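You operate a simulated robot arm through the tools that you are given. There is no shell and no other tool. Be economical: measure what you need, move in short steps, check, and stop when the job is done.

The job below is to be done with a simulated two-armed robot. You get a single attempt, and the scene is never put back.

Task
Pick up the tall white reducer with a yellow band over a blue band with one hand, pass it to the other hand and put it in the inside of the green check bin. Set down upright: tall white reducer with a yellow band over a blue .

The check looks at the end state, three seconds after you hand in, the way a careful person would. Anything else that was tipped, shoved, dropped, spilled or broken makes it a failure.

Robot
Two 7-joint arms with three-finger grippers on one trunk, on a base that drives. Base frame: it is fixed to the floor where the robot stands at the start and does not move with it; the origin is under the middle of the robot, x ahead of it, y to its left, z up; the surface under the hand at the start is at about z = 0.802. Lengths are in m, angles in degrees, forces in N, time in s.
The left shoulder is at the start at [0.042, 0.154, 1.007], the right one opposite. With the tool pointing down near the work surface each hand reaches from about 0.22 to 0.64 m from the robot's upright axis, wherever it stands, measured 20 degrees to its own side. Places, roughly: inside of the green check bin (15x27 cm) [2.34, -0.76, 0.8]; tall white reducer with a yellow b (7x8x11 cm) [0.5, 0, 0.9]. Payload 2.69 kg a hand.
The TCP of each hand is the grasp point between the finger pads, 0.029 m short of the fingertips. In the tool frame z runs along the fingers and y along their closing line. Largest opening 0.12 m; the body of the gripper starts 0.078 m behind the TCP.
Orientation is told as [roll, pitch, yaw] about the base's x, y, z axes, in that order, counted from this pose: with the fingers straight down and closing along the base's y, the tool's x points along the base's -x, its y along +y and its z along -z.

Tools
- The arms move only by the tool step_arm. It takes "left_deltas", "right_deltas" or both (then of equal length, played together; a hand with none holds still); each is a list of rows, each a list of 7 numbers: the turn, a rotation vector about the tool's x, y, z in units of 5 degrees (1.0 is 5 degrees), then the shift along the tool's x, y, z in units of 20 mm (1.0 is 20 mm), then the closure in counts, from 0 (fully open) to 255 (shut). In form: [[rx, ry, rz, dx, dy, dz, hand], ...]. A call has 1 to 8 rows; each row shifts and turns the commanded pose from where the row before left it, along the tool's axes as they then stand. A call with a number of a shift or a turn outside -1 to 1 is refused whole. Each row takes 0.2 s and may step no farther than 0.05 m and 8.6 degrees from the row before; otherwise, or with a gripper value out of range, the whole call is refused. Where a pose cannot be reached the arm comes as near as it can. A force on the tool above 40 N (or 10 N above the force at the start of the call, whichever is more), or a blocked arm, ends the call early, and 0.2 s more pass. Each finger halts on what it meets, pressing with about 41 N; the grip force reading is that of the motor and also rises with nothing between the fingers. The clock runs only during rows and for 0.2 s after the last one: add rows that do not move to give the fingers time. It gives the time, the measured TCP pose, the force on the tool (base axes), the opening and the grip force at its end, in the units of the frame above (readings bear some noise), with the torque about the TCP (base axes, N m) and any sound that the robot's microphone picked up.
- Cameras (640 x 400 px; columns grow to the right, rows downward): "scene" is now at [0.1599, -0.0024, 1.1677]; the picture's right is [-0.10, -0.99, 0.00], its down [-0.42, 0.04, -0.91] and it looks along [0.90, -0.09, -0.42] (base axes); focal length 221 px, centre (320, 200). "left" rides on the left gripper at [0.063, 0, -0.104] in its tool frame; the picture's right is [0.00, 1.00, 0.00], its down [-0.83, 0.00, -0.56] and it looks along [-0.56, 0.00, 0.83] (tool axes); focal length 275 px, centre (320, 200). "right" rides on the right gripper at [0.063, 0, -0.104] in its tool frame; the picture's right is [0.00, 1.00, 0.00], its down [-0.83, 0.00, -0.56] and it looks along [-0.56, 0.00, 0.83] (tool axes); focal length 275 px, centre (320, 200). There is no depth. A picture from a camera that has moved, and an enlarged one, comes with that camera's place and axes in the base frame and with its lens. The place of the scene camera against the robot may be out by one fixed shift of up to 0.012 m in any direction.
- capture(camera): a new picture of that camera. No time passes.
- lift_body(by): slides the trunk up (or, below 0, down) by that many m; the arms and the scene camera ride with it, the base frame stays. It gives what a move gives, with no picture.
- base_move(legs): drives the robot by 1 to 6 legs, each [ahead, left, turn to the left] in m, m and degrees, along the robot's own axes; the way and the turn of a leg run together, so that a leg with both is an arc; at most 1.5 m and 180 degrees a leg. The arms and the cameras ride along, it lands a little off, and it stops where it bumps. It gives what a move gives.
- pan_tilt(pan, tilt): turns the head with the scene camera to pan (to the left, within 80 degrees either way) and tilt (down, from -29 to 69), counted from straight ahead of the robot. It gives what a move gives.
- close_up(camera, box): a new picture of the part [left, top, right, bottom] of that camera's present view, enlarged. No time passes.
- close_job(): hands the job in; it is judged then, once.

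Go step by step. Nothing tells you exact positions but the pictures and the camera data: compare them with the known pose of the tool, close in by small moves and look again before you grip or let go. The budget is 120 turns and 100 pictures, counting those below and the enlarged ones. Unless the task says otherwise, let go and move clear before handing in.

The tools are called after "Call:" by a JSON object that holds its "op" and its "data". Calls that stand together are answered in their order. step_arm: Moves the arms, as the interface text tells. Its arguments: {"type":"object","properties":{"left_deltas":{"type":"array","items":{"type":"array","items":{"type":"number"}}},"right_deltas":{"type":"array","items":{"type":"array","items":{"type":"number"}}}},"required":[]} The other tools are called the same way: lift_body (by) slides the trunk up or down; base_move (legs) drives the base; pan_tilt (pan, tilt) turns the head that bears the scene camera; capture (camera) takes a picture; close_up (camera, box) takes an enlarged picture of a part of a camera's view; close_job () hands the job in.

At the start:

```text
time: 0.0
left_position: [0.3958, 0.188, 1.0593]
left_ee_rot: [0.0, 0.0, -0.1]
left_ft_force: [0.0, -0.7, -0.4]
left_torque: [0.02, 0.0, -0.01]
left_finger_gap: 0.12
left_finger_force: 0.0
right_position: [0.3541, -0.1962, 1.0876]
right_ee_rot: [0.0, 0.0, 0.1]
right_ft_force: [0.3, -0.1, 0.1]
right_torque: [0.01, 0.03, 0.0]
right_finger_gap: 0.1198
right_finger_force: 0.0
trunk travel left (down, up): [-0.375, 0.063]
robot x, y, heading: [0.0013, 0.0005, 0.0]
head pan, tilt: [-5.8, 24.8]
```

scene: 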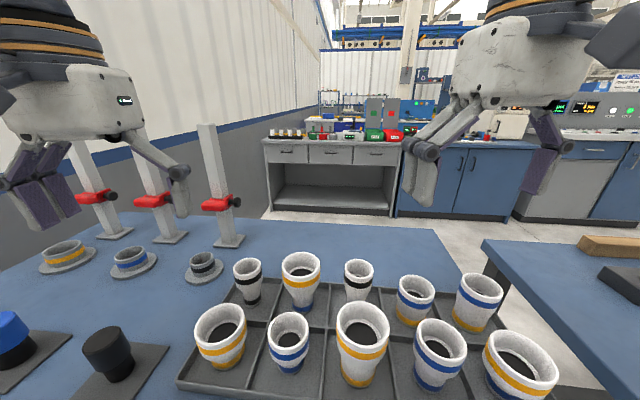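
right: 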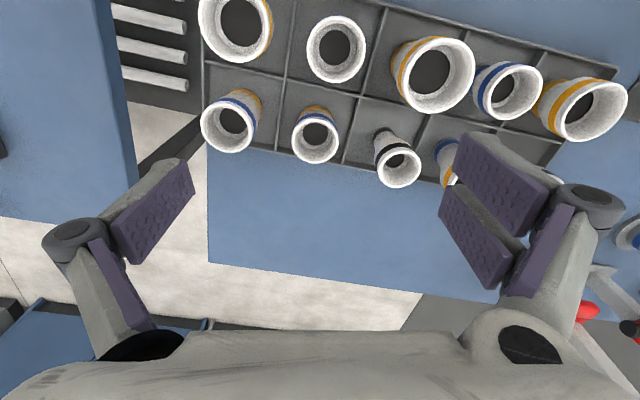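
left: 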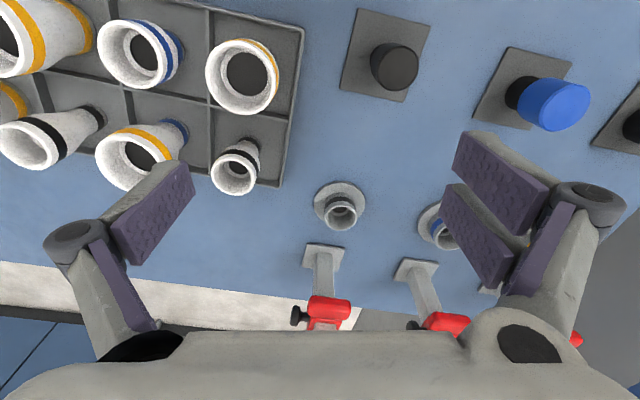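

I see a tray of ten reducers; the target near (300,280) in the scene view looks to have yellow over blue. I'll enlarge to confirm.

Call:
{"op": "close_up", "data": {"camera": "scene", "box": [180, 240, 400, 390]}}

Call:
{"op": "close_up", "data": {"camera": "scene", "box": [370, 240, 590, 390]}}

Call:
{"op": "close_up", "data": {"camera": "left", "box": [0, 0, 320, 200]}}

```text
2.67 times, centred on (290, 315) of scene
camera zoom: at [0.1599, -0.0024, 1.1677], right [-0.1, -0.99, 0.0], down [-0.42, 0.04, -0.91], along [0.9, -0.09, -0.42], focal length 589 px, centre (400, -107)
```

zoom: 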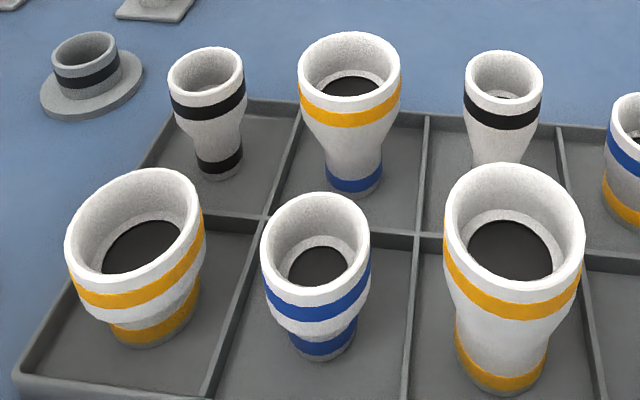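

```text
2.67 times, centred on (480, 315) of scene
camera zoom: at [0.1599, -0.0024, 1.1677], right [-0.1, -0.99, 0.0], down [-0.42, 0.04, -0.91], along [0.9, -0.09, -0.42], focal length 589 px, centre (-107, -107)
```

zoom: 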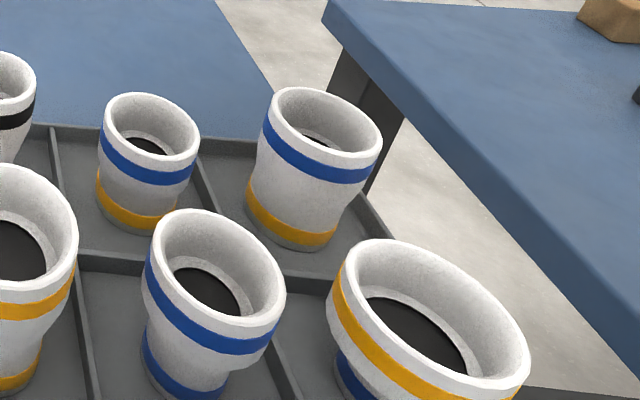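

```text
2.00 times, centred on (160, 100) of left
camera zoom: at [0.331, 0.1895, 1.1631], right [0.0, 1.0, 0.0], down [0.83, 0.0, 0.56], along [0.56, 0.0, -0.83], focal length 551 px, centre (640, 400)
```

zoom: 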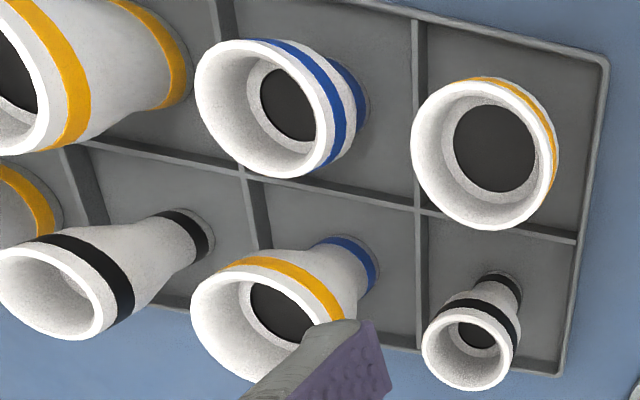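

Target is the back-row, second-from-left reducer (yellow band above blue), rim centre about [0.45, 0.0, 0.906]. Next I look towards the bin before deciding how to pass it.

Call:
{"op": "pan_tilt", "data": {"pan": -25, "tilt": 15}}

Call:
{"op": "capture", "data": {"camera": "scene"}}

Call:
{"op": "close_up", "data": {"camera": "scene", "box": [220, 80, 460, 230]}}

```text
time: 0.8
left_position: [0.3947, 0.1881, 1.0597]
left_ee_rot: [0.0, 0.0, 0.1]
left_ft_force: [-0.4, -0.4, 0.5]
left_torque: [-0.02, -0.03, -0.01]
left_finger_gap: 0.1199
left_finger_force: 0.0
right_position: [0.3561, -0.1964, 1.086]
right_ee_rot: [0.0, 0.0, 0.1]
right_ft_force: [0.1, 0.5, 0.4]
right_torque: [-0.01, 0.01, -0.01]
right_finger_gap: 0.1199
right_finger_force: 0.1
trunk travel left (down, up): [-0.375, 0.063]
robot x, y, heading: [0.0011, 0.0017, 0.0]
head pan, tilt: [-25.0, 15.0]
```

```text
93 pictures are left
camera scene: at [0.1529, -0.0325, 1.1836], right [-0.42, -0.91, 0.0], down [-0.23, 0.11, -0.97], along [0.88, -0.41, -0.26], focal length 221 px, centre (320, 200)
```

scene: 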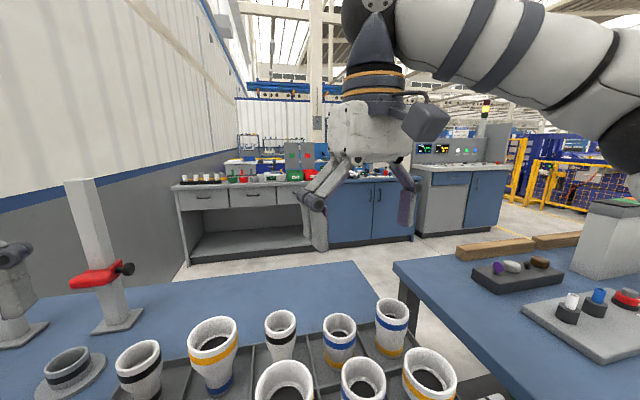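

```text
2.67 times, centred on (340, 155) of scene
camera zoom: at [0.1529, -0.0325, 1.1836], right [-0.42, -0.91, 0.0], down [-0.23, 0.11, -0.97], along [0.88, -0.41, -0.26], focal length 589 px, centre (267, 320)
```

zoom: 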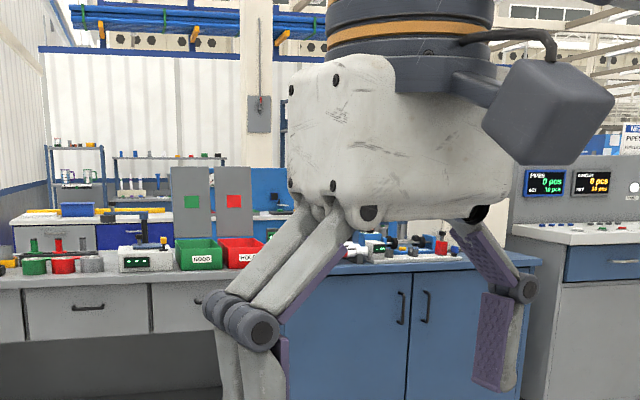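

The bin has walls nearly as high as the part, so the final placement wants a top-down grip. I look further right to see the driving route.

Call:
{"op": "pan_tilt", "data": {"pan": -65, "tilt": 25}}

Call:
{"op": "capture", "data": {"camera": "scene"}}

Call:
{"op": "pan_tilt", "data": {"pan": -30, "tilt": 55}}

Call:
{"op": "capture", "data": {"camera": "scene"}}

Call:
{"op": "pan_tilt", "data": {"pan": 20, "tilt": 40}}

Call:
{"op": "capture", "data": {"camera": "scene"}}

```text
time: 1.9
left_position: [0.3955, 0.1884, 1.0594]
left_ee_rot: [-0.1, 0.0, 0.0]
left_ft_force: [0.3, -0.4, 0.6]
left_torque: [-0.04, 0.04, -0.01]
left_finger_gap: 0.12
left_finger_force: 0.1
right_position: [0.3557, -0.1961, 1.0872]
right_ee_rot: [0.1, 0.0, 0.0]
right_ft_force: [-1.1, 0.5, 0.1]
right_torque: [-0.02, -0.01, -0.01]
right_finger_gap: 0.12
right_finger_force: 0.0
trunk travel left (down, up): [-0.375, 0.063]
robot x, y, heading: [0.0002, -0.0011, -0.1]
head pan, tilt: [-65.0, 25.0]
```

```text
91 pictures are left
camera scene: at [0.1072, -0.0766, 1.1674], right [-0.91, -0.42, 0.0], down [-0.18, 0.38, -0.91], along [0.38, -0.82, -0.42], focal length 221 px, centre (320, 200)
```

scene: 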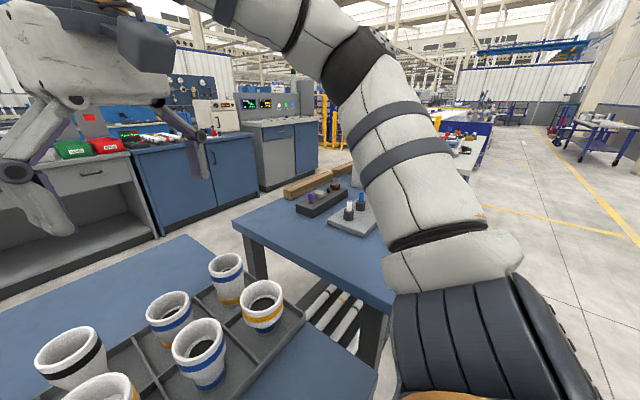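

```text
time: 2.9
left_position: [0.3958, 0.1881, 1.0585]
left_ee_rot: [0.1, 0.0, 0.0]
left_ft_force: [0.0, -0.8, 1.5]
left_torque: [-0.03, 0.02, -0.02]
left_finger_gap: 0.12
left_finger_force: 0.1
right_position: [0.3557, -0.1963, 1.0877]
right_ee_rot: [0.0, 0.0, 0.0]
right_ft_force: [0.1, 0.6, -0.1]
right_torque: [0.01, -0.02, 0.0]
right_finger_gap: 0.1199
right_finger_force: 0.0
trunk travel left (down, up): [-0.375, 0.063]
robot x, y, heading: [-0.002, -0.0016, -0.2]
head pan, tilt: [-30.0, 55.0]
```

```text
90 pictures are left
camera scene: at [0.1306, -0.0292, 1.1234], right [-0.5, -0.87, 0.0], down [-0.71, 0.41, -0.57], along [0.5, -0.29, -0.82], focal length 221 px, centre (320, 200)
```

scene: 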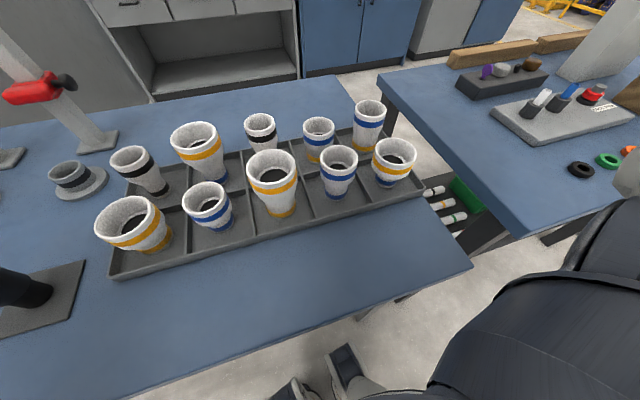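

```text
time: 4.1
left_position: [0.3945, 0.188, 1.0586]
left_ee_rot: [0.0, 0.0, 0.0]
left_ft_force: [0.1, 0.2, 0.9]
left_torque: [0.0, -0.01, -0.04]
left_finger_gap: 0.1202
left_finger_force: 0.2
right_position: [0.3548, -0.1966, 1.0869]
right_ee_rot: [0.0, 0.0, 0.0]
right_ft_force: [0.6, -0.1, -0.5]
right_torque: [0.0, 0.05, 0.03]
right_finger_gap: 0.12
right_finger_force: 0.1
trunk travel left (down, up): [-0.375, 0.063]
robot x, y, heading: [-0.0013, -0.003, 0.2]
head pan, tilt: [20.0, 40.0]
```

```text
89 pictures are left
camera scene: at [0.1481, 0.0359, 1.144], right [0.34, -0.94, 0.0], down [-0.6, -0.22, -0.77], along [0.72, 0.26, -0.64], focal length 221 px, centre (320, 200)
```

scene: 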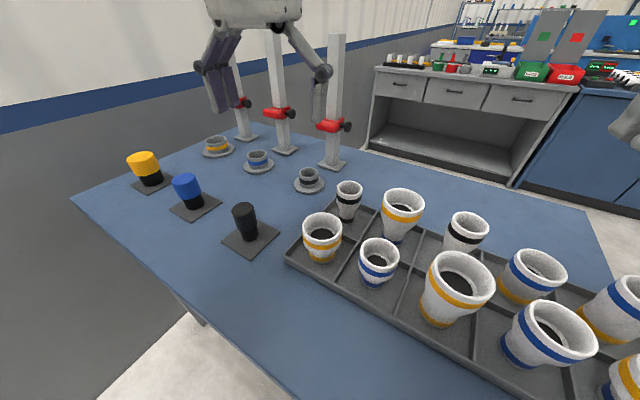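

The main table has a free strip on my side of the tray (x about 0.13–0.28). Plan: the right hand picks the target from above, sets it at the near table edge, regrips its neck from the side, and the left hand takes it from above and carries it to the bin. First I move the left hand aside and bring the right hand over.

Call:
{"op": "step_arm", "data": {"left_deltas": [[0, 0, 0, 0, 1, -0.3, 0], [0, 0, 0, 0, 1, -0.3, 0], [0, 0, 0, 0.3, 1, -0.3, 0], [0, 0, 0, 0.3, 1, -0.3, 0], [0, 0, 0, 0.3, 1, 0, 0], [0, 0, 0, 0.3, 1, 0, 0], [0, 0, 0, 0, 1, 0, 0], [0, 0, 0, 0, 0, 0, 0]], "right_deltas": [[0, 0, 0, -0.6, 1, 0, 64], [0, 0, 0, -0.6, 1, 0, 64], [0, 0, 0, -0.6, 1, 0, 64], [0, 0, 0, -0.6, 1, 0.4, 64], [0, 0, 0, -0.6, 1, 0.4, 64], [0, 0, 0, -0.6, 1, 0.4, 64], [0, 0, 0, -0.6, 1, 0.4, 64], [0, 0, 0, 0, 1, 0.4, 64]]}}

Call:
{"op": "capture", "data": {"camera": "right"}}

Call:
{"op": "capture", "data": {"camera": "scene"}}

```text
time: 5.9
left_position: [0.3732, 0.326, 1.0788]
left_ee_rot: [0.0, -0.2, 0.0]
left_ft_force: [-0.9, 0.2, 0.2]
left_torque: [-0.03, 0.01, -0.02]
left_finger_gap: 0.1201
left_finger_force: 0.0
left hand out of reach, approached as far as the arm can: row 7
right_position: [0.4397, -0.0358, 1.0467]
right_ee_rot: [0.0, 0.0, 0.0]
right_ft_force: [0.5, 0.4, -1.0]
right_torque: [0.03, 0.01, -0.03]
right_finger_gap: 0.09
right_finger_force: 0.1
trunk travel left (down, up): [-0.375, 0.063]
robot x, y, heading: [-0.0006, 0.0002, 0.1]
head pan, tilt: [20.0, 40.0]
```

```text
88 pictures are left
camera right: at [0.3765, -0.0348, 1.1512], right [0.0, 1.0, 0.0], down [0.83, 0.0, 0.56], along [0.56, 0.0, -0.83], focal length 275 px, centre (320, 200)
```

right: 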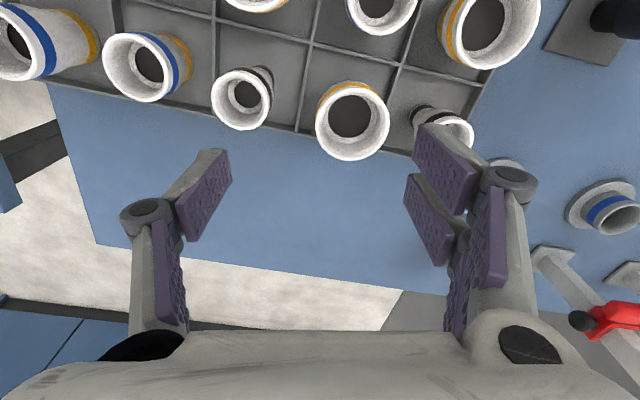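

```text
87 pictures are left
camera scene: at [0.148, 0.0362, 1.1441], right [0.34, -0.94, 0.0], down [-0.6, -0.22, -0.77], along [0.72, 0.26, -0.64], focal length 221 px, centre (320, 200)
```

scene: 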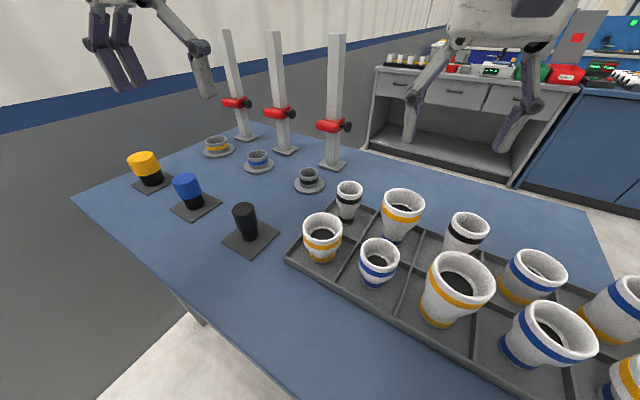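

Rim centre triangulates to about [0.457, −0.006, 0.90]. I centre above it and come down to just over the rims, then look again.

Call:
{"op": "step_arm", "data": {"right_deltas": [[0, 0, 0, -0.45, 0.75, 0.6, 74], [0, 0, 0, -0.4, 0.75, 0.8, 74], [0, 0, 0, 0, 0, 1, 74], [0, 0, 0, 0, 0, 1, 74], [0, 0, 0, 0, 0, 1, 74], [0, 0, 0, 0, 0, 0.6, 74], [0, 0, 0, 0, 0, 0, 74]]}}

Call:
{"op": "capture", "data": {"camera": "right"}}

Call:
{"op": "capture", "data": {"camera": "scene"}}

```text
time: 7.5
left_position: [0.3732, 0.3251, 1.0776]
left_ee_rot: [0.0, 0.0, 0.1]
left_ft_force: [0.2, -0.8, 0.3]
left_torque: [-0.01, -0.02, -0.03]
left_finger_gap: 0.12
left_finger_force: 0.0
right_position: [0.4554, -0.0072, 0.948]
right_ee_rot: [0.1, -0.1, 0.0]
right_ft_force: [-0.3, -0.4, 0.6]
right_torque: [-0.02, -0.02, -0.01]
right_finger_gap: 0.0854
right_finger_force: 0.0
trunk travel left (down, up): [-0.375, 0.063]
robot x, y, heading: [0.0034, 0.0004, 0.0]
head pan, tilt: [20.0, 40.0]
```

```text
86 pictures are left
camera right: at [0.3931, -0.0063, 1.052], right [0.0, 1.0, 0.0], down [0.83, 0.0, 0.56], along [0.56, 0.0, -0.83], focal length 275 px, centre (320, 200)
```

right: 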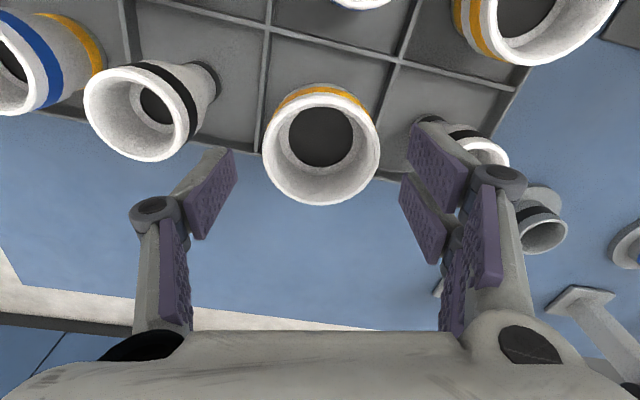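

```text
85 pictures are left
camera scene: at [0.1481, 0.036, 1.1441], right [0.34, -0.94, 0.0], down [-0.6, -0.22, -0.77], along [0.72, 0.26, -0.64], focal length 221 px, centre (320, 200)
```

scene: 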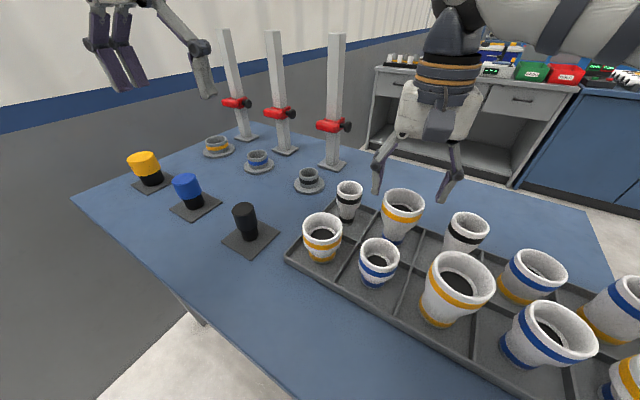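

The rim is centred under the hand, but the knuckles would come close to the neighbouring rims along the row. I turn the hand 35° so that the knuckles go into the free diagonals, then check.

Call:
{"op": "step_arm", "data": {"right_deltas": [[0, 0, 1, 0, 0, 0, 80], [0, 0, 1, 0, 0, 0, 80], [0, 0, 1, 0, 0, 0, 80], [0, 0, 1, 0, 0, 0, 80], [0, 0, 1, 0, 0, 0, 80], [0, 0, 1, 0, 0, 0, 80], [0, 0, 1, 0, 0, 0, 80], [0, 0, 0, 0, 0, 0, 80]]}}

Call:
{"op": "capture", "data": {"camera": "right"}}

Call:
{"op": "close_up", "data": {"camera": "scene", "box": [300, 50, 540, 250]}}

```text
time: 9.3
left_position: [0.3733, 0.326, 1.0783]
left_ee_rot: [0.0, -0.2, -0.1]
left_ft_force: [-0.6, -0.1, 0.6]
left_torque: [-0.01, -0.02, 0.0]
left_finger_gap: 0.12
left_finger_force: 0.1
right_position: [0.4575, -0.006, 0.9476]
right_ee_rot: [-0.1, 0.0, -35.1]
right_ft_force: [0.9, -0.2, -0.3]
right_torque: [-0.01, 0.02, 0.02]
right_finger_gap: 0.0824
right_finger_force: 0.0
trunk travel left (down, up): [-0.375, 0.063]
robot x, y, heading: [0.001, 0.0008, 0.2]
head pan, tilt: [20.0, 40.0]
```

```text
84 pictures are left
camera right: at [0.4045, 0.0309, 1.0516], right [0.57, 0.82, 0.0], down [0.68, -0.47, 0.56], along [0.46, -0.32, -0.83], focal length 275 px, centre (320, 200)
```

right: 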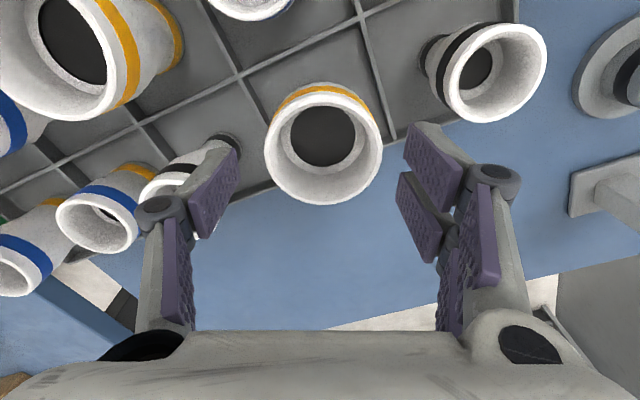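

```text
2.00 times, centred on (420, 150) of scene
camera zoom: at [0.1481, 0.036, 1.1441], right [0.34, -0.94, 0.0], down [-0.6, -0.22, -0.77], along [0.72, 0.26, -0.64], focal length 442 px, centre (120, 300)
```

zoom: 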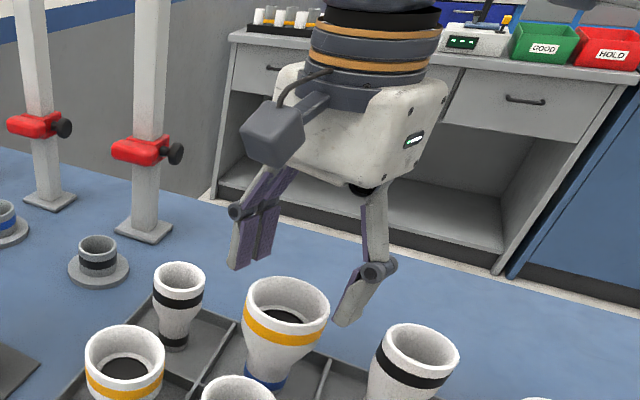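

The hand is centred on the rim with clear diagonals. I go down part-way and look at the clearance.

Call:
{"op": "step_arm", "data": {"right_deltas": [[0, 0, 0, 0, 0, 0.6, 80], [0, 0, 0, 0, 0, 0.6, 80], [0, 0, 0, 0, 0, 0.6, 80], [0, 0, 0, 0, 0, 0, 80]]}}

Call:
{"op": "capture", "data": {"camera": "right"}}

Call:
{"op": "close_up", "data": {"camera": "scene", "box": [300, 80, 540, 280]}}

```text
time: 10.3
left_position: [0.3724, 0.3253, 1.0786]
left_ee_rot: [0.0, -0.1, 0.0]
left_ft_force: [0.1, 0.2, 1.0]
left_torque: [-0.01, -0.02, 0.0]
left_finger_gap: 0.1199
left_finger_force: 0.0
right_position: [0.456, -0.0066, 0.9112]
right_ee_rot: [0.0, 0.1, -35.0]
right_ft_force: [-0.4, 0.2, -0.2]
right_torque: [0.0, 0.0, 0.02]
right_finger_gap: 0.0822
right_finger_force: 0.0
trunk travel left (down, up): [-0.375, 0.063]
robot x, y, heading: [0.0016, 0.0018, -0.1]
head pan, tilt: [20.0, 40.0]
```

```text
82 pictures are left
camera right: at [0.404, 0.03, 1.0152], right [0.57, 0.82, 0.0], down [0.68, -0.47, 0.56], along [0.46, -0.32, -0.83], focal length 275 px, centre (320, 200)
```

right: 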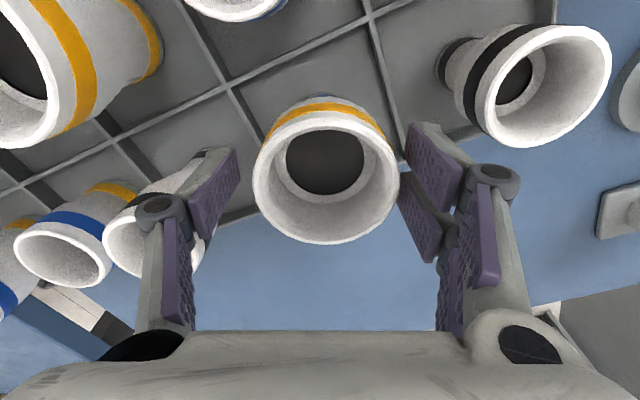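

```text
2.00 times, centred on (420, 180) of scene
camera zoom: at [0.148, 0.036, 1.1441], right [0.34, -0.94, 0.0], down [-0.6, -0.22, -0.77], along [0.72, 0.26, -0.64], focal length 442 px, centre (120, 240)
```

zoom: 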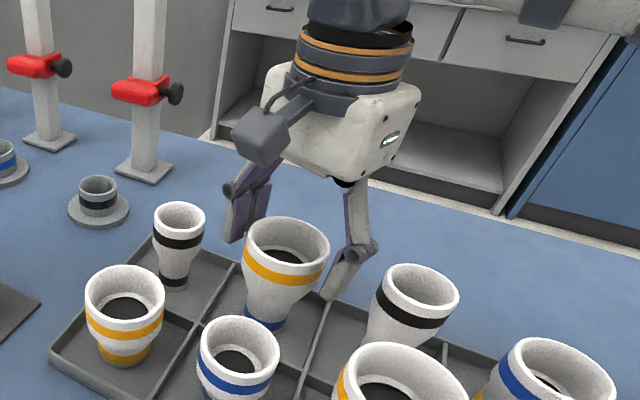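

The rim is about 3 mm off-centre; I correct that, turn 2° more for equal clearance either side, narrow slightly, and come down only to about 0.897, which gives ~3 cm of pad on the rim.

Call:
{"op": "step_arm", "data": {"right_deltas": [[0, 0, 0.4, 0.05, 0.12, 0, 88], [0, 0, 0, 0, 0, 0.4, 88], [0, 0, 0, 0, 0, 0.35, 88], [0, 0, 0, 0, 0, 0, 88]]}}

Call:
{"op": "capture", "data": {"camera": "right"}}

Call:
{"op": "close_up", "data": {"camera": "scene", "box": [340, 100, 520, 250]}}

```text
time: 11.3
left_position: [0.373, 0.3253, 1.0784]
left_ee_rot: [0.0, -0.1, 0.1]
left_ft_force: [0.4, -0.1, -0.6]
left_torque: [0.0, -0.02, -0.02]
left_finger_gap: 0.1199
left_finger_force: 0.1
right_position: [0.4577, -0.003, 0.896]
right_ee_rot: [0.1, 0.0, -37.0]
right_ft_force: [-0.1, -0.7, -0.6]
right_torque: [-0.02, 0.0, 0.0]
right_finger_gap: 0.0785
right_finger_force: 0.0
trunk travel left (down, up): [-0.375, 0.063]
robot x, y, heading: [-0.0045, -0.0004, 0.1]
head pan, tilt: [20.0, 40.0]
```

```text
80 pictures are left
camera right: at [0.4066, 0.0355, 1.0003], right [0.6, 0.8, 0.0], down [0.67, -0.5, 0.56], along [0.45, -0.33, -0.83], focal length 275 px, centre (320, 200)
```

right: 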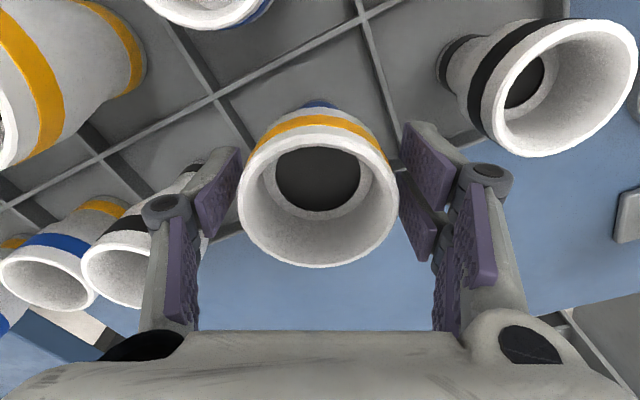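

```text
2.67 times, centred on (430, 175) of scene
camera zoom: at [0.1481, 0.036, 1.1441], right [0.34, -0.94, 0.0], down [-0.6, -0.22, -0.77], along [0.72, 0.26, -0.64], focal length 589 px, centre (27, 267)
```

zoom: 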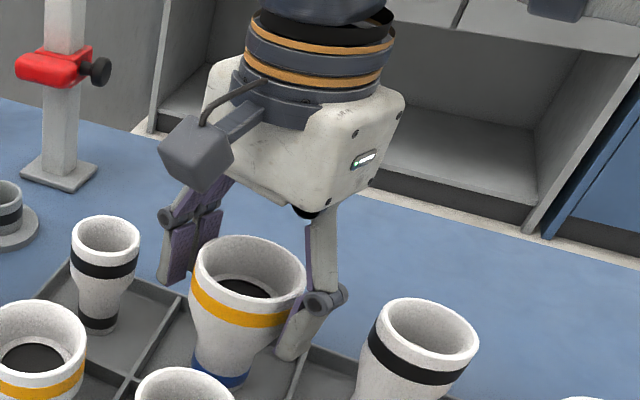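

Well centred, with the pads either side of the rim and neighbours clear. I close the fingers.

Call:
{"op": "step_arm", "data": {"right_deltas": [[0, 0, 0, 0, 0, 0, 105], [0, 0, 0, 0, 0, 0, 120], [0, 0, 0, 0, 0, 0, 150], [0, 0, 0, 0, 0, 0, 200], [0, 0, 0, 0, 0, 0, 255], [0, 0, 0, 0, 0, 0, 255]]}}

Call:
{"op": "capture", "data": {"camera": "right"}}

```text
time: 12.7
left_position: [0.3729, 0.3254, 1.0784]
left_ee_rot: [0.0, -0.1, 0.0]
left_ft_force: [-0.1, -0.1, 0.2]
left_torque: [0.02, 0.0, -0.04]
left_finger_gap: 0.12
left_finger_force: 0.1
right_position: [0.457, -0.0038, 0.8971]
right_ee_rot: [0.0, 0.1, -37.0]
right_ft_force: [-0.1, -0.7, 2.6]
right_torque: [0.01, -0.07, -0.03]
right_finger_gap: 0.0713
right_finger_force: 41.0
trunk travel left (down, up): [-0.375, 0.063]
robot x, y, heading: [0.0018, 0.0003, -0.5]
head pan, tilt: [20.0, 40.0]
```

```text
78 pictures are left
camera right: at [0.4065, 0.0355, 1.0005], right [0.6, 0.8, 0.0], down [0.67, -0.5, 0.56], along [0.45, -0.33, -0.83], focal length 275 px, centre (320, 200)
```

right: 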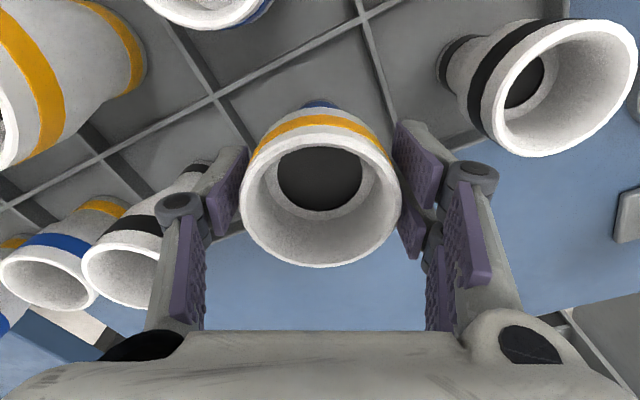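

Gripped with a gap of 0.071. I lift straight up and check that it comes along.

Call:
{"op": "step_arm", "data": {"right_deltas": [[0, 0, 0, 0, 0, -0.5, 255], [0, 0, 0, 0, 0, -1, 255], [0, 0, 0, 0, 0, -1, 255], [0, 0, 0, 0, 0, -1, 255], [0, 0, 0, 0, 0, -1, 255], [0, 0, 0, 0, 0, -1, 255], [0, 0, 0, 0, 0, -1, 255], [0, 0, 0, 0, 0, -0.5, 255]]}}

Call:
{"op": "capture", "data": {"camera": "scene"}}

```text
time: 14.5
left_position: [0.3732, 0.3256, 1.0786]
left_ee_rot: [0.0, -0.1, 0.0]
left_ft_force: [-0.3, -0.5, 0.5]
left_torque: [-0.01, -0.02, 0.02]
left_finger_gap: 0.1201
left_finger_force: 0.1
right_position: [0.457, -0.0051, 1.0366]
right_ee_rot: [-0.1, 0.1, -37.0]
right_ft_force: [0.0, 0.1, -0.5]
right_torque: [-0.02, -0.01, 0.01]
right_finger_gap: 0.0
right_finger_force: 28.4
trunk travel left (down, up): [-0.375, 0.063]
robot x, y, heading: [-0.0016, 0.0013, 0.0]
head pan, tilt: [20.0, 40.0]
```

```text
77 pictures are left
camera scene: at [0.1481, 0.036, 1.1441], right [0.34, -0.94, 0.0], down [-0.6, -0.22, -0.77], along [0.72, 0.26, -0.64], focal length 221 px, centre (320, 200)
```

scene: 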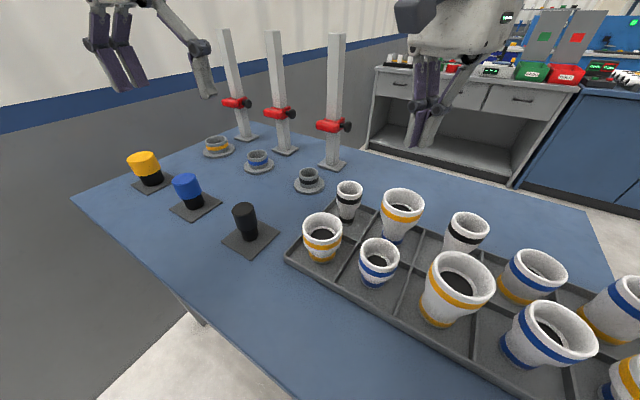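

The part slipped out and is still standing in its cell. I look closely at its profile to see where it can be gripped.

Call:
{"op": "close_up", "data": {"camera": "scene", "box": [350, 170, 450, 260]}}

Call:
{"op": "capture", "data": {"camera": "right"}}

Call:
{"op": "capture", "data": {"camera": "left"}}

```text
4.44 times, centred on (400, 215) of scene
camera zoom: at [0.1481, 0.036, 1.1441], right [0.34, -0.94, 0.0], down [-0.6, -0.22, -0.77], along [0.72, 0.26, -0.64], focal length 982 px, centre (-36, 133)
```

zoom: 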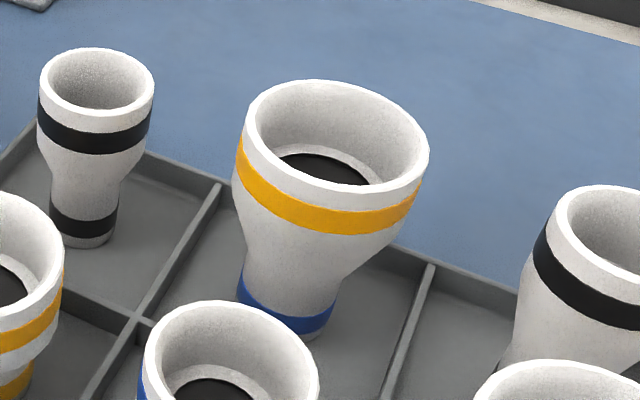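

```text
75 pictures are left
camera right: at [0.4069, 0.0345, 1.1398], right [0.6, 0.8, 0.0], down [0.67, -0.5, 0.56], along [0.45, -0.33, -0.83], focal length 275 px, centre (320, 200)
```

right: 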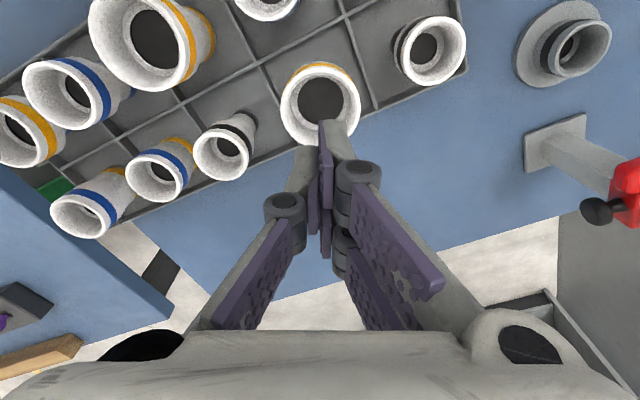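

```text
74 pictures are left
camera left: at [0.309, 0.3265, 1.1824], right [0.0, 1.0, 0.0], down [0.83, 0.0, 0.56], along [0.56, 0.0, -0.83], focal length 275 px, centre (320, 200)
```

left: 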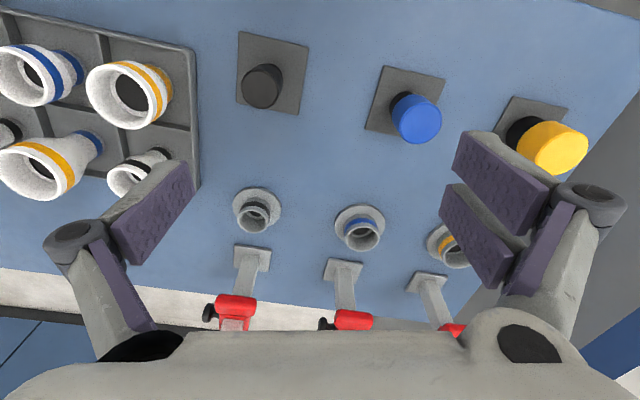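

The part stands unmoved at about [0.458, −0.003]; its upper ring seems cylindrical for ~3.5 cm. I reopen and go back down for a deeper grip.

Call:
{"op": "step_arm", "data": {"right_deltas": [[0, 0, 0, 0, 0, 0, 80], [0, 0, 0, 0, 0, 0, 80], [0, 0, 0, -0.05, 0.1, 1, 80], [0, 0, 0, 0, 0, 1, 84], [0, 0, 0, 0, 0, 1, 86], [0, 0, 0, 0, 0, 1, 86], [0, 0, 0, 0, 0, 1, 86], [0, 0, 0, 0, 0, 1, 86]]}}

Call:
{"op": "step_arm", "data": {"right_deltas": [[0, 0, 0, 0, 0, 0.4, 86], [0, 0, 0, 0, 0, 0.4, 86], [0, 0, 0, 0, 0, 0.0, 86]]}}

Call:
{"op": "capture", "data": {"camera": "right"}}

Call:
{"op": "close_up", "data": {"camera": "scene", "box": [350, 120, 470, 250]}}

```text
time: 16.3
left_position: [0.3724, 0.3249, 1.078]
left_ee_rot: [0.0, -0.1, -0.1]
left_ft_force: [0.4, 0.9, 0.2]
left_torque: [0.01, 0.0, 0.01]
left_finger_gap: 0.12
left_finger_force: 0.1
right_position: [0.4608, -0.0025, 0.9158]
right_ee_rot: [0.1, 0.0, -37.0]
right_ft_force: [0.3, 0.2, -0.2]
right_torque: [-0.02, -0.01, -0.01]
right_finger_gap: 0.0796
right_finger_force: 0.1
trunk travel left (down, up): [-0.375, 0.063]
robot x, y, heading: [0.0009, -0.0013, -0.0]
head pan, tilt: [20.0, 40.0]
```

```text
time: 17.1
left_position: [0.3716, 0.327, 1.0784]
left_ee_rot: [0.1, -0.1, 0.0]
left_ft_force: [0.7, -0.2, 0.5]
left_torque: [-0.03, -0.02, 0.02]
left_finger_gap: 0.1202
left_finger_force: 0.1
right_position: [0.4597, -0.0023, 0.9012]
right_ee_rot: [-0.1, 0.0, -36.9]
right_ft_force: [0.4, 0.0, 0.9]
right_torque: [0.02, 0.02, 0.03]
right_finger_gap: 0.0794
right_finger_force: 0.0
trunk travel left (down, up): [-0.375, 0.063]
robot x, y, heading: [0.0004, 0.002, 0.1]
head pan, tilt: [20.0, 40.0]
```

```text
73 pictures are left
camera right: at [0.4088, 0.0359, 1.0033], right [0.6, 0.8, 0.0], down [0.67, -0.5, 0.56], along [0.45, -0.33, -0.83], focal length 275 px, centre (320, 200)
```

right: 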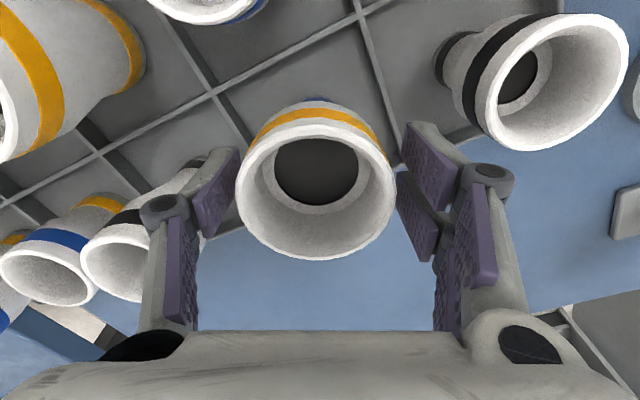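

```text
3.08 times, centred on (410, 185) of scene
camera zoom: at [0.1481, 0.036, 1.1441], right [0.34, -0.94, 0.0], down [-0.6, -0.22, -0.77], along [0.72, 0.26, -0.64], focal length 680 px, centre (43, 246)
```

zoom: 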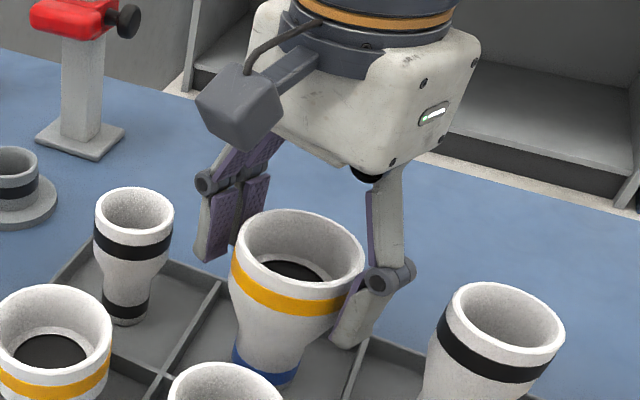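

Clearances to the neighbours are ample (about 2 cm). I go 2 cm deeper and close again, then lift only a few millimetres to read the force.

Call:
{"op": "step_arm", "data": {"right_deltas": [[0, 0, 0, 0, -0.08, 0.5, 86], [0, 0, 0, 0, 0, 0.5, 86], [0, 0, 0, 0, 0, 0, 86]]}}

Call:
{"op": "capture", "data": {"camera": "right"}}

Call:
{"op": "close_up", "data": {"camera": "scene", "box": [350, 120, 470, 250]}}

```text
time: 17.9
left_position: [0.3743, 0.3252, 1.0794]
left_ee_rot: [0.0, -0.1, 0.1]
left_ft_force: [-0.4, -0.7, -0.1]
left_torque: [-0.01, -0.01, 0.0]
left_finger_gap: 0.1199
left_finger_force: 0.2
right_position: [0.4571, -0.0029, 0.8788]
right_ee_rot: [-0.1, 0.0, -37.0]
right_ft_force: [0.3, -0.2, 0.1]
right_torque: [0.02, 0.01, -0.03]
right_finger_gap: 0.0796
right_finger_force: 0.1
trunk travel left (down, up): [-0.375, 0.063]
robot x, y, heading: [-0.0034, -0.0025, 0.2]
head pan, tilt: [20.0, 40.0]
```

```text
71 pictures are left
camera right: at [0.4069, 0.0355, 0.9827], right [0.6, 0.8, 0.0], down [0.67, -0.5, 0.56], along [0.45, -0.33, -0.83], focal length 275 px, centre (320, 200)
```

right: 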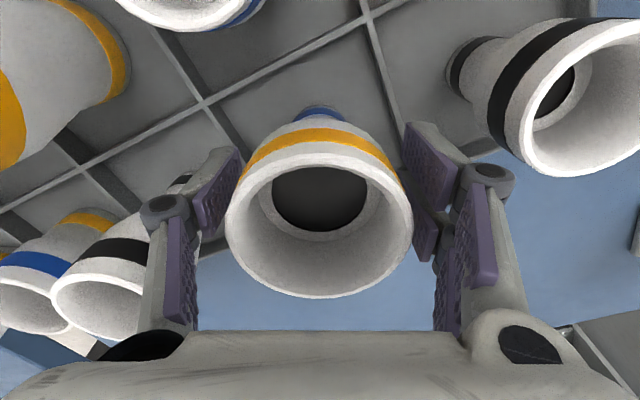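

```text
3.08 times, centred on (410, 185) of scene
camera zoom: at [0.1481, 0.036, 1.1441], right [0.34, -0.94, 0.0], down [-0.6, -0.22, -0.77], along [0.72, 0.26, -0.64], focal length 680 px, centre (43, 246)
```

zoom: 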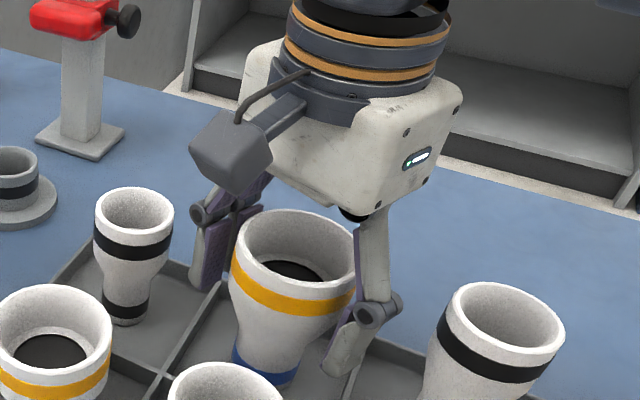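

The pads now reach below the yellow band. I close and lift a few millimetres.

Call:
{"op": "step_arm", "data": {"right_deltas": [[0, 0, 0, 0, 0, 0, 105], [0, 0, 0, 0, 0, 0, 150], [0, 0, 0, 0, 0, 0, 255], [0, 0, 0, 0, 0, 0, 255], [0, 0, 0, 0, 0, 0, 255]]}}

Call:
{"op": "step_arm", "data": {"right_deltas": [[0, 0, 0, 0, 0, -0.1, 255], [0, 0, 0, 0, 0, -0.1, 255], [0, 0, 0, 0, 0, -0.1, 255], [0, 0, 0, 0, 0, -0.1, 255], [0, 0, 0, 0, 0, -0.1, 255]]}}

Call:
{"op": "capture", "data": {"camera": "right"}}

Call:
{"op": "close_up", "data": {"camera": "scene", "box": [350, 120, 470, 250]}}

```text
time: 19.1
left_position: [0.3731, 0.3261, 1.0794]
left_ee_rot: [-0.1, 0.0, 0.0]
left_ft_force: [-0.2, 0.3, 0.9]
left_torque: [-0.01, 0.03, 0.01]
left_finger_gap: 0.12
left_finger_force: 0.2
right_position: [0.4586, -0.0042, 0.8793]
right_ee_rot: [-0.1, 0.0, -37.0]
right_ft_force: [-0.5, -1.0, 1.8]
right_torque: [-0.05, -0.01, 0.0]
right_finger_gap: 0.0703
right_finger_force: 40.3
trunk travel left (down, up): [-0.375, 0.063]
robot x, y, heading: [-0.0031, -0.0005, 0.0]
head pan, tilt: [20.0, 40.0]
```

```text
time: 20.3
left_position: [0.3726, 0.3251, 1.0771]
left_ee_rot: [0.0, 0.0, 0.0]
left_ft_force: [0.6, 0.0, 0.3]
left_torque: [0.0, 0.02, 0.01]
left_finger_gap: 0.1202
left_finger_force: 0.1
right_position: [0.4576, -0.0046, 0.8907]
right_ee_rot: [-0.1, -0.1, -37.0]
right_ft_force: [0.9, 0.4, -1.4]
right_torque: [-0.02, -0.01, 0.01]
right_finger_gap: 0.0701
right_finger_force: 40.6
trunk travel left (down, up): [-0.375, 0.063]
robot x, y, heading: [-0.0008, 0.0015, 0.2]
head pan, tilt: [20.0, 40.0]
```

```text
69 pictures are left
camera right: at [0.4077, 0.0349, 0.994], right [0.6, 0.8, 0.0], down [0.67, -0.5, 0.56], along [0.45, -0.33, -0.83], focal length 275 px, centre (320, 200)
```

right: 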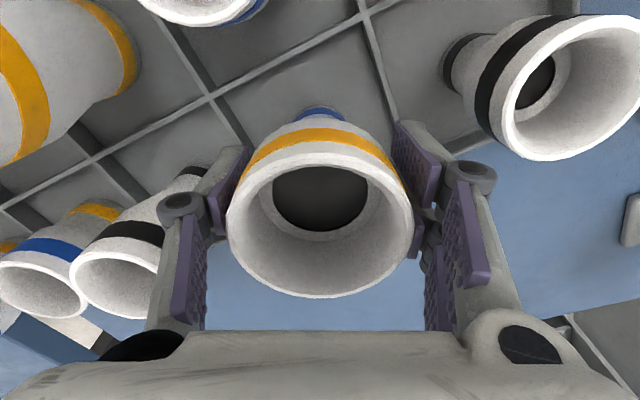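

```text
3.08 times, centred on (410, 185) of scene
camera zoom: at [0.1482, 0.036, 1.144], right [0.34, -0.94, 0.0], down [-0.6, -0.22, -0.77], along [0.72, 0.26, -0.64], focal length 680 px, centre (43, 246)
```

zoom: 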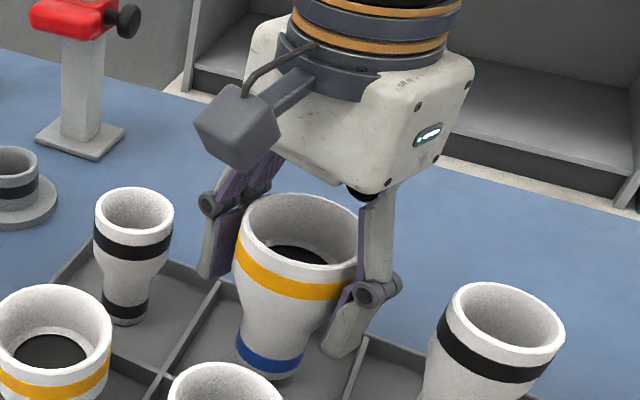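

It lifts with the hand now, grip firm. I raise it gently until it's clear of the tray.

Call:
{"op": "step_arm", "data": {"right_deltas": [[0, 0, 0, 0, 0, -0.4, 255], [0, 0, 0, 0, 0, -0.6, 255], [0, 0, 0, 0, 0, -0.8, 255], [0, 0, 0, 0, 0, -0.8, 255], [0, 0, 0, 0, 0, -0.8, 255], [0, 0, 0, 0, 0, -0.8, 255], [0, 0, 0, 0, 0, -0.8, 255], [0, 0, 0, 0, 0, -0.6, 255]]}}

Call:
{"op": "step_arm", "data": {"right_deltas": [[0, 0, 0, 0, 0, -0.6, 255], [0, 0, 0, 0, 0, -0.8, 255], [0, 0, 0, 0, 0, -0.8, 255], [0, 0, 0, 0, 0, -0.4, 255], [0, 0, 0, 0, 0, 0, 255]]}}

Call:
{"op": "capture", "data": {"camera": "scene"}}

```text
time: 22.1
left_position: [0.3716, 0.3242, 1.0791]
left_ee_rot: [-0.1, -0.1, -0.1]
left_ft_force: [0.3, -1.0, 0.0]
left_torque: [0.01, 0.04, 0.05]
left_finger_gap: 0.1202
left_finger_force: 0.1
right_position: [0.4579, -0.0055, 1.002]
right_ee_rot: [0.0, 0.0, -37.1]
right_ft_force: [0.0, -0.6, -1.2]
right_torque: [-0.04, 0.0, 0.01]
right_finger_gap: 0.0705
right_finger_force: 40.8
trunk travel left (down, up): [-0.375, 0.063]
robot x, y, heading: [0.0004, -0.0005, 0.2]
head pan, tilt: [20.0, 40.0]
```

```text
time: 23.3
left_position: [0.3741, 0.3256, 1.0788]
left_ee_rot: [0.0, -0.1, 0.0]
left_ft_force: [0.0, -0.1, 0.9]
left_torque: [0.02, 0.0, 0.0]
left_finger_gap: 0.12
left_finger_force: 0.1
right_position: [0.458, -0.0033, 1.0544]
right_ee_rot: [0.0, -0.1, -36.9]
right_ft_force: [0.5, -0.3, -1.0]
right_torque: [0.01, 0.01, 0.03]
right_finger_gap: 0.07
right_finger_force: 41.7
trunk travel left (down, up): [-0.375, 0.063]
robot x, y, heading: [0.0008, -0.0004, 0.1]
head pan, tilt: [20.0, 40.0]
```

```text
67 pictures are left
camera scene: at [0.1482, 0.036, 1.144], right [0.34, -0.94, 0.0], down [-0.6, -0.22, -0.77], along [0.72, 0.26, -0.64], focal length 221 px, centre (320, 200)
```

scene: 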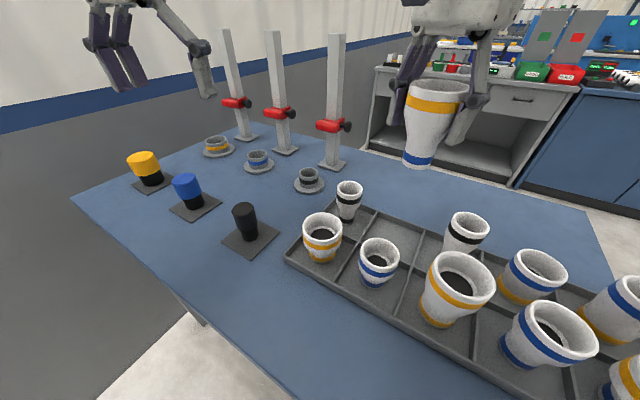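

The part hangs upright in the right hand. I enlarge to see its profile for the side grip.

Call:
{"op": "close_up", "data": {"camera": "scene", "box": [370, 50, 510, 190]}}

```text
2.86 times, centred on (440, 120) of scene
camera zoom: at [0.1482, 0.036, 1.144], right [0.34, -0.94, 0.0], down [-0.6, -0.22, -0.77], along [0.72, 0.26, -0.64], focal length 631 px, centre (-23, 429)
```

zoom: 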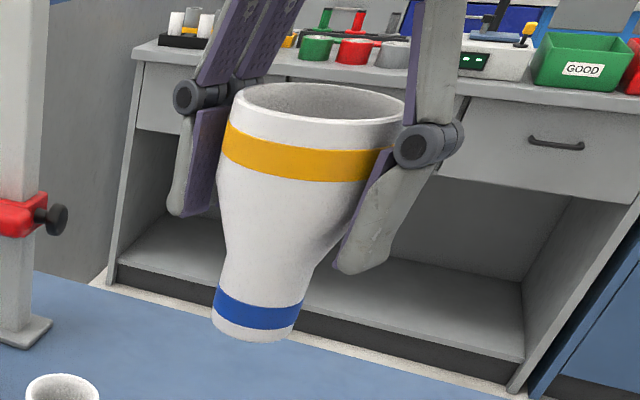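

Profile: upper cylinder Ø0.07 (~4 cm), neck Ø~0.036 (~3 cm) at the bottom. New variant: the left hand takes the neck from the side in the air (the pass), sets it at the near table edge with the hand outside the edge, and regrips from above for the bin. I back away 0.3 m first.

Call:
{"op": "base_move", "data": {"legs": [[-0.15, 0, 0], [-0.15, 0, 0]]}}

Call:
{"op": "pan_tilt", "data": {"pan": 0, "tilt": 35}}

Call:
{"op": "capture", "data": {"camera": "scene"}}

```text
time: 25.6
left_position: [0.0747, 0.3249, 1.0794]
left_ee_rot: [0.0, -0.1, -0.1]
left_ft_force: [-0.5, 0.0, -0.2]
left_torque: [0.01, -0.03, -0.02]
left_finger_gap: 0.1199
left_finger_force: 0.0
right_position: [0.1606, -0.004, 1.0535]
right_ee_rot: [0.0, -0.1, -37.1]
right_ft_force: [-1.7, 0.3, -0.1]
right_torque: [0.03, -0.03, 0.01]
right_finger_gap: 0.0702
right_finger_force: 41.1
trunk travel left (down, up): [-0.375, 0.063]
robot x, y, heading: [-0.2963, 0.0025, 0.1]
head pan, tilt: [20.0, 40.0]
```

```text
time: 26.4
left_position: [0.0769, 0.325, 1.0793]
left_ee_rot: [0.0, -0.1, -0.1]
left_ft_force: [-0.4, -0.1, 0.6]
left_torque: [0.03, 0.0, -0.03]
left_finger_gap: 0.1198
left_finger_force: 0.2
right_position: [0.16, -0.0037, 1.0531]
right_ee_rot: [0.0, 0.0, -37.1]
right_ft_force: [-0.3, 0.6, -1.1]
right_torque: [0.0, 0.01, 0.0]
right_finger_gap: 0.0701
right_finger_force: 40.8
trunk travel left (down, up): [-0.375, 0.063]
robot x, y, heading: [-0.2998, -0.0009, 0.1]
head pan, tilt: [0.0, 35.0]
```

```text
65 pictures are left
camera scene: at [-0.1411, 0.007, 1.1516], right [0.0, -1.0, 0.0], down [-0.57, 0.0, -0.82], along [0.82, 0.0, -0.57], focal length 221 px, centre (320, 200)
```

scene: 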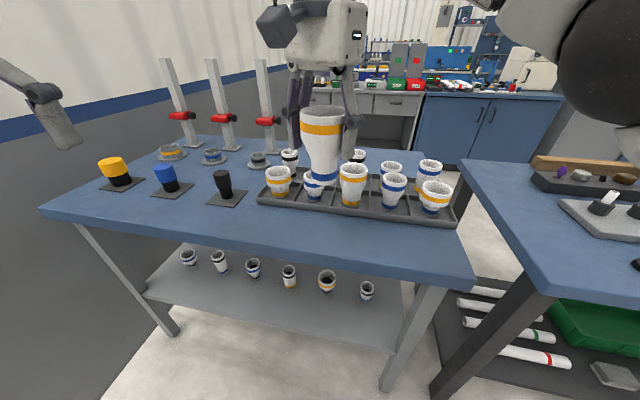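

The table's near edge runs at x≈0.18 (at y=0), slanting about 11°. I now begin turning the left hand to near-horizontal, pointing forward, while it stays out to the left.

Call:
{"op": "step_arm", "data": {"left_deltas": [[0, 0, 1, -1, 0, 0, 0], [0, 0, 1, -1, 0, 0, 0], [0, 0, 1, -1, 0, 0, 0], [0, -1, 0, -1, 0, 0, 0], [0, -1, 0, -0.8, 0, 0, 0], [0, -1, 0, 0, 0, 0, 0], [0, -1, 0, 0, 0, 0, 0], [0, -1, 0, 0, 0, 0, 0]]}}

Call:
{"op": "step_arm", "data": {"left_deltas": [[0, -1, 0, 0, 0, 0, 0], [0, -1, 0, 0, 0, 0, 0], [0, -1, 0, 0, 0, 0, 0], [0, -1, 0, 0, 0, 0, 0], [0, -1, 0, 0, 0, 0, 0], [0, -1, 0, 0, 0, 0, 0], [0, -1, 0, 0, 0, 0, 0], [0, -1, 0, 0, 0, 0, 0]]}}

Call:
{"op": "capture", "data": {"camera": "scene"}}

```text
time: 28.2
left_position: [0.1699, 0.3101, 1.0806]
left_ee_rot: [0.0, -25.2, -15.0]
left_ft_force: [-0.1, -0.2, 0.0]
left_torque: [-0.03, 0.0, 0.02]
left_finger_gap: 0.1197
left_finger_force: 0.1
right_position: [0.1598, -0.0035, 1.0538]
right_ee_rot: [0.0, 0.0, -37.1]
right_ft_force: [-0.3, 0.3, -1.4]
right_torque: [-0.03, -0.01, 0.01]
right_finger_gap: 0.0701
right_finger_force: 41.3
trunk travel left (down, up): [-0.375, 0.063]
robot x, y, heading: [-0.2945, 0.0004, -0.1]
head pan, tilt: [0.0, 35.0]
```

```text
time: 30.1
left_position: [0.1708, 0.3112, 1.0802]
left_ee_rot: [-0.1, -65.1, -15.0]
left_ft_force: [0.0, -0.3, 0.0]
left_torque: [0.04, 0.0, -0.01]
left_finger_gap: 0.1201
left_finger_force: 0.0
right_position: [0.1597, -0.0039, 1.0531]
right_ee_rot: [0.1, 0.0, -37.2]
right_ft_force: [-0.5, 0.5, -2.3]
right_torque: [0.01, -0.01, 0.02]
right_finger_gap: 0.0702
right_finger_force: 41.1
trunk travel left (down, up): [-0.375, 0.063]
robot x, y, heading: [-0.2965, 0.0019, 0.1]
head pan, tilt: [0.0, 35.0]
```

```text
64 pictures are left
camera scene: at [-0.1412, 0.007, 1.1516], right [0.0, -1.0, 0.0], down [-0.57, 0.0, -0.82], along [0.82, 0.0, -0.57], focal length 221 px, centre (320, 200)
```

scene: 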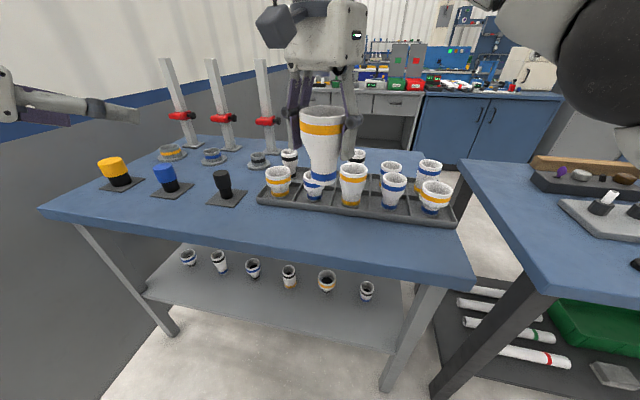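

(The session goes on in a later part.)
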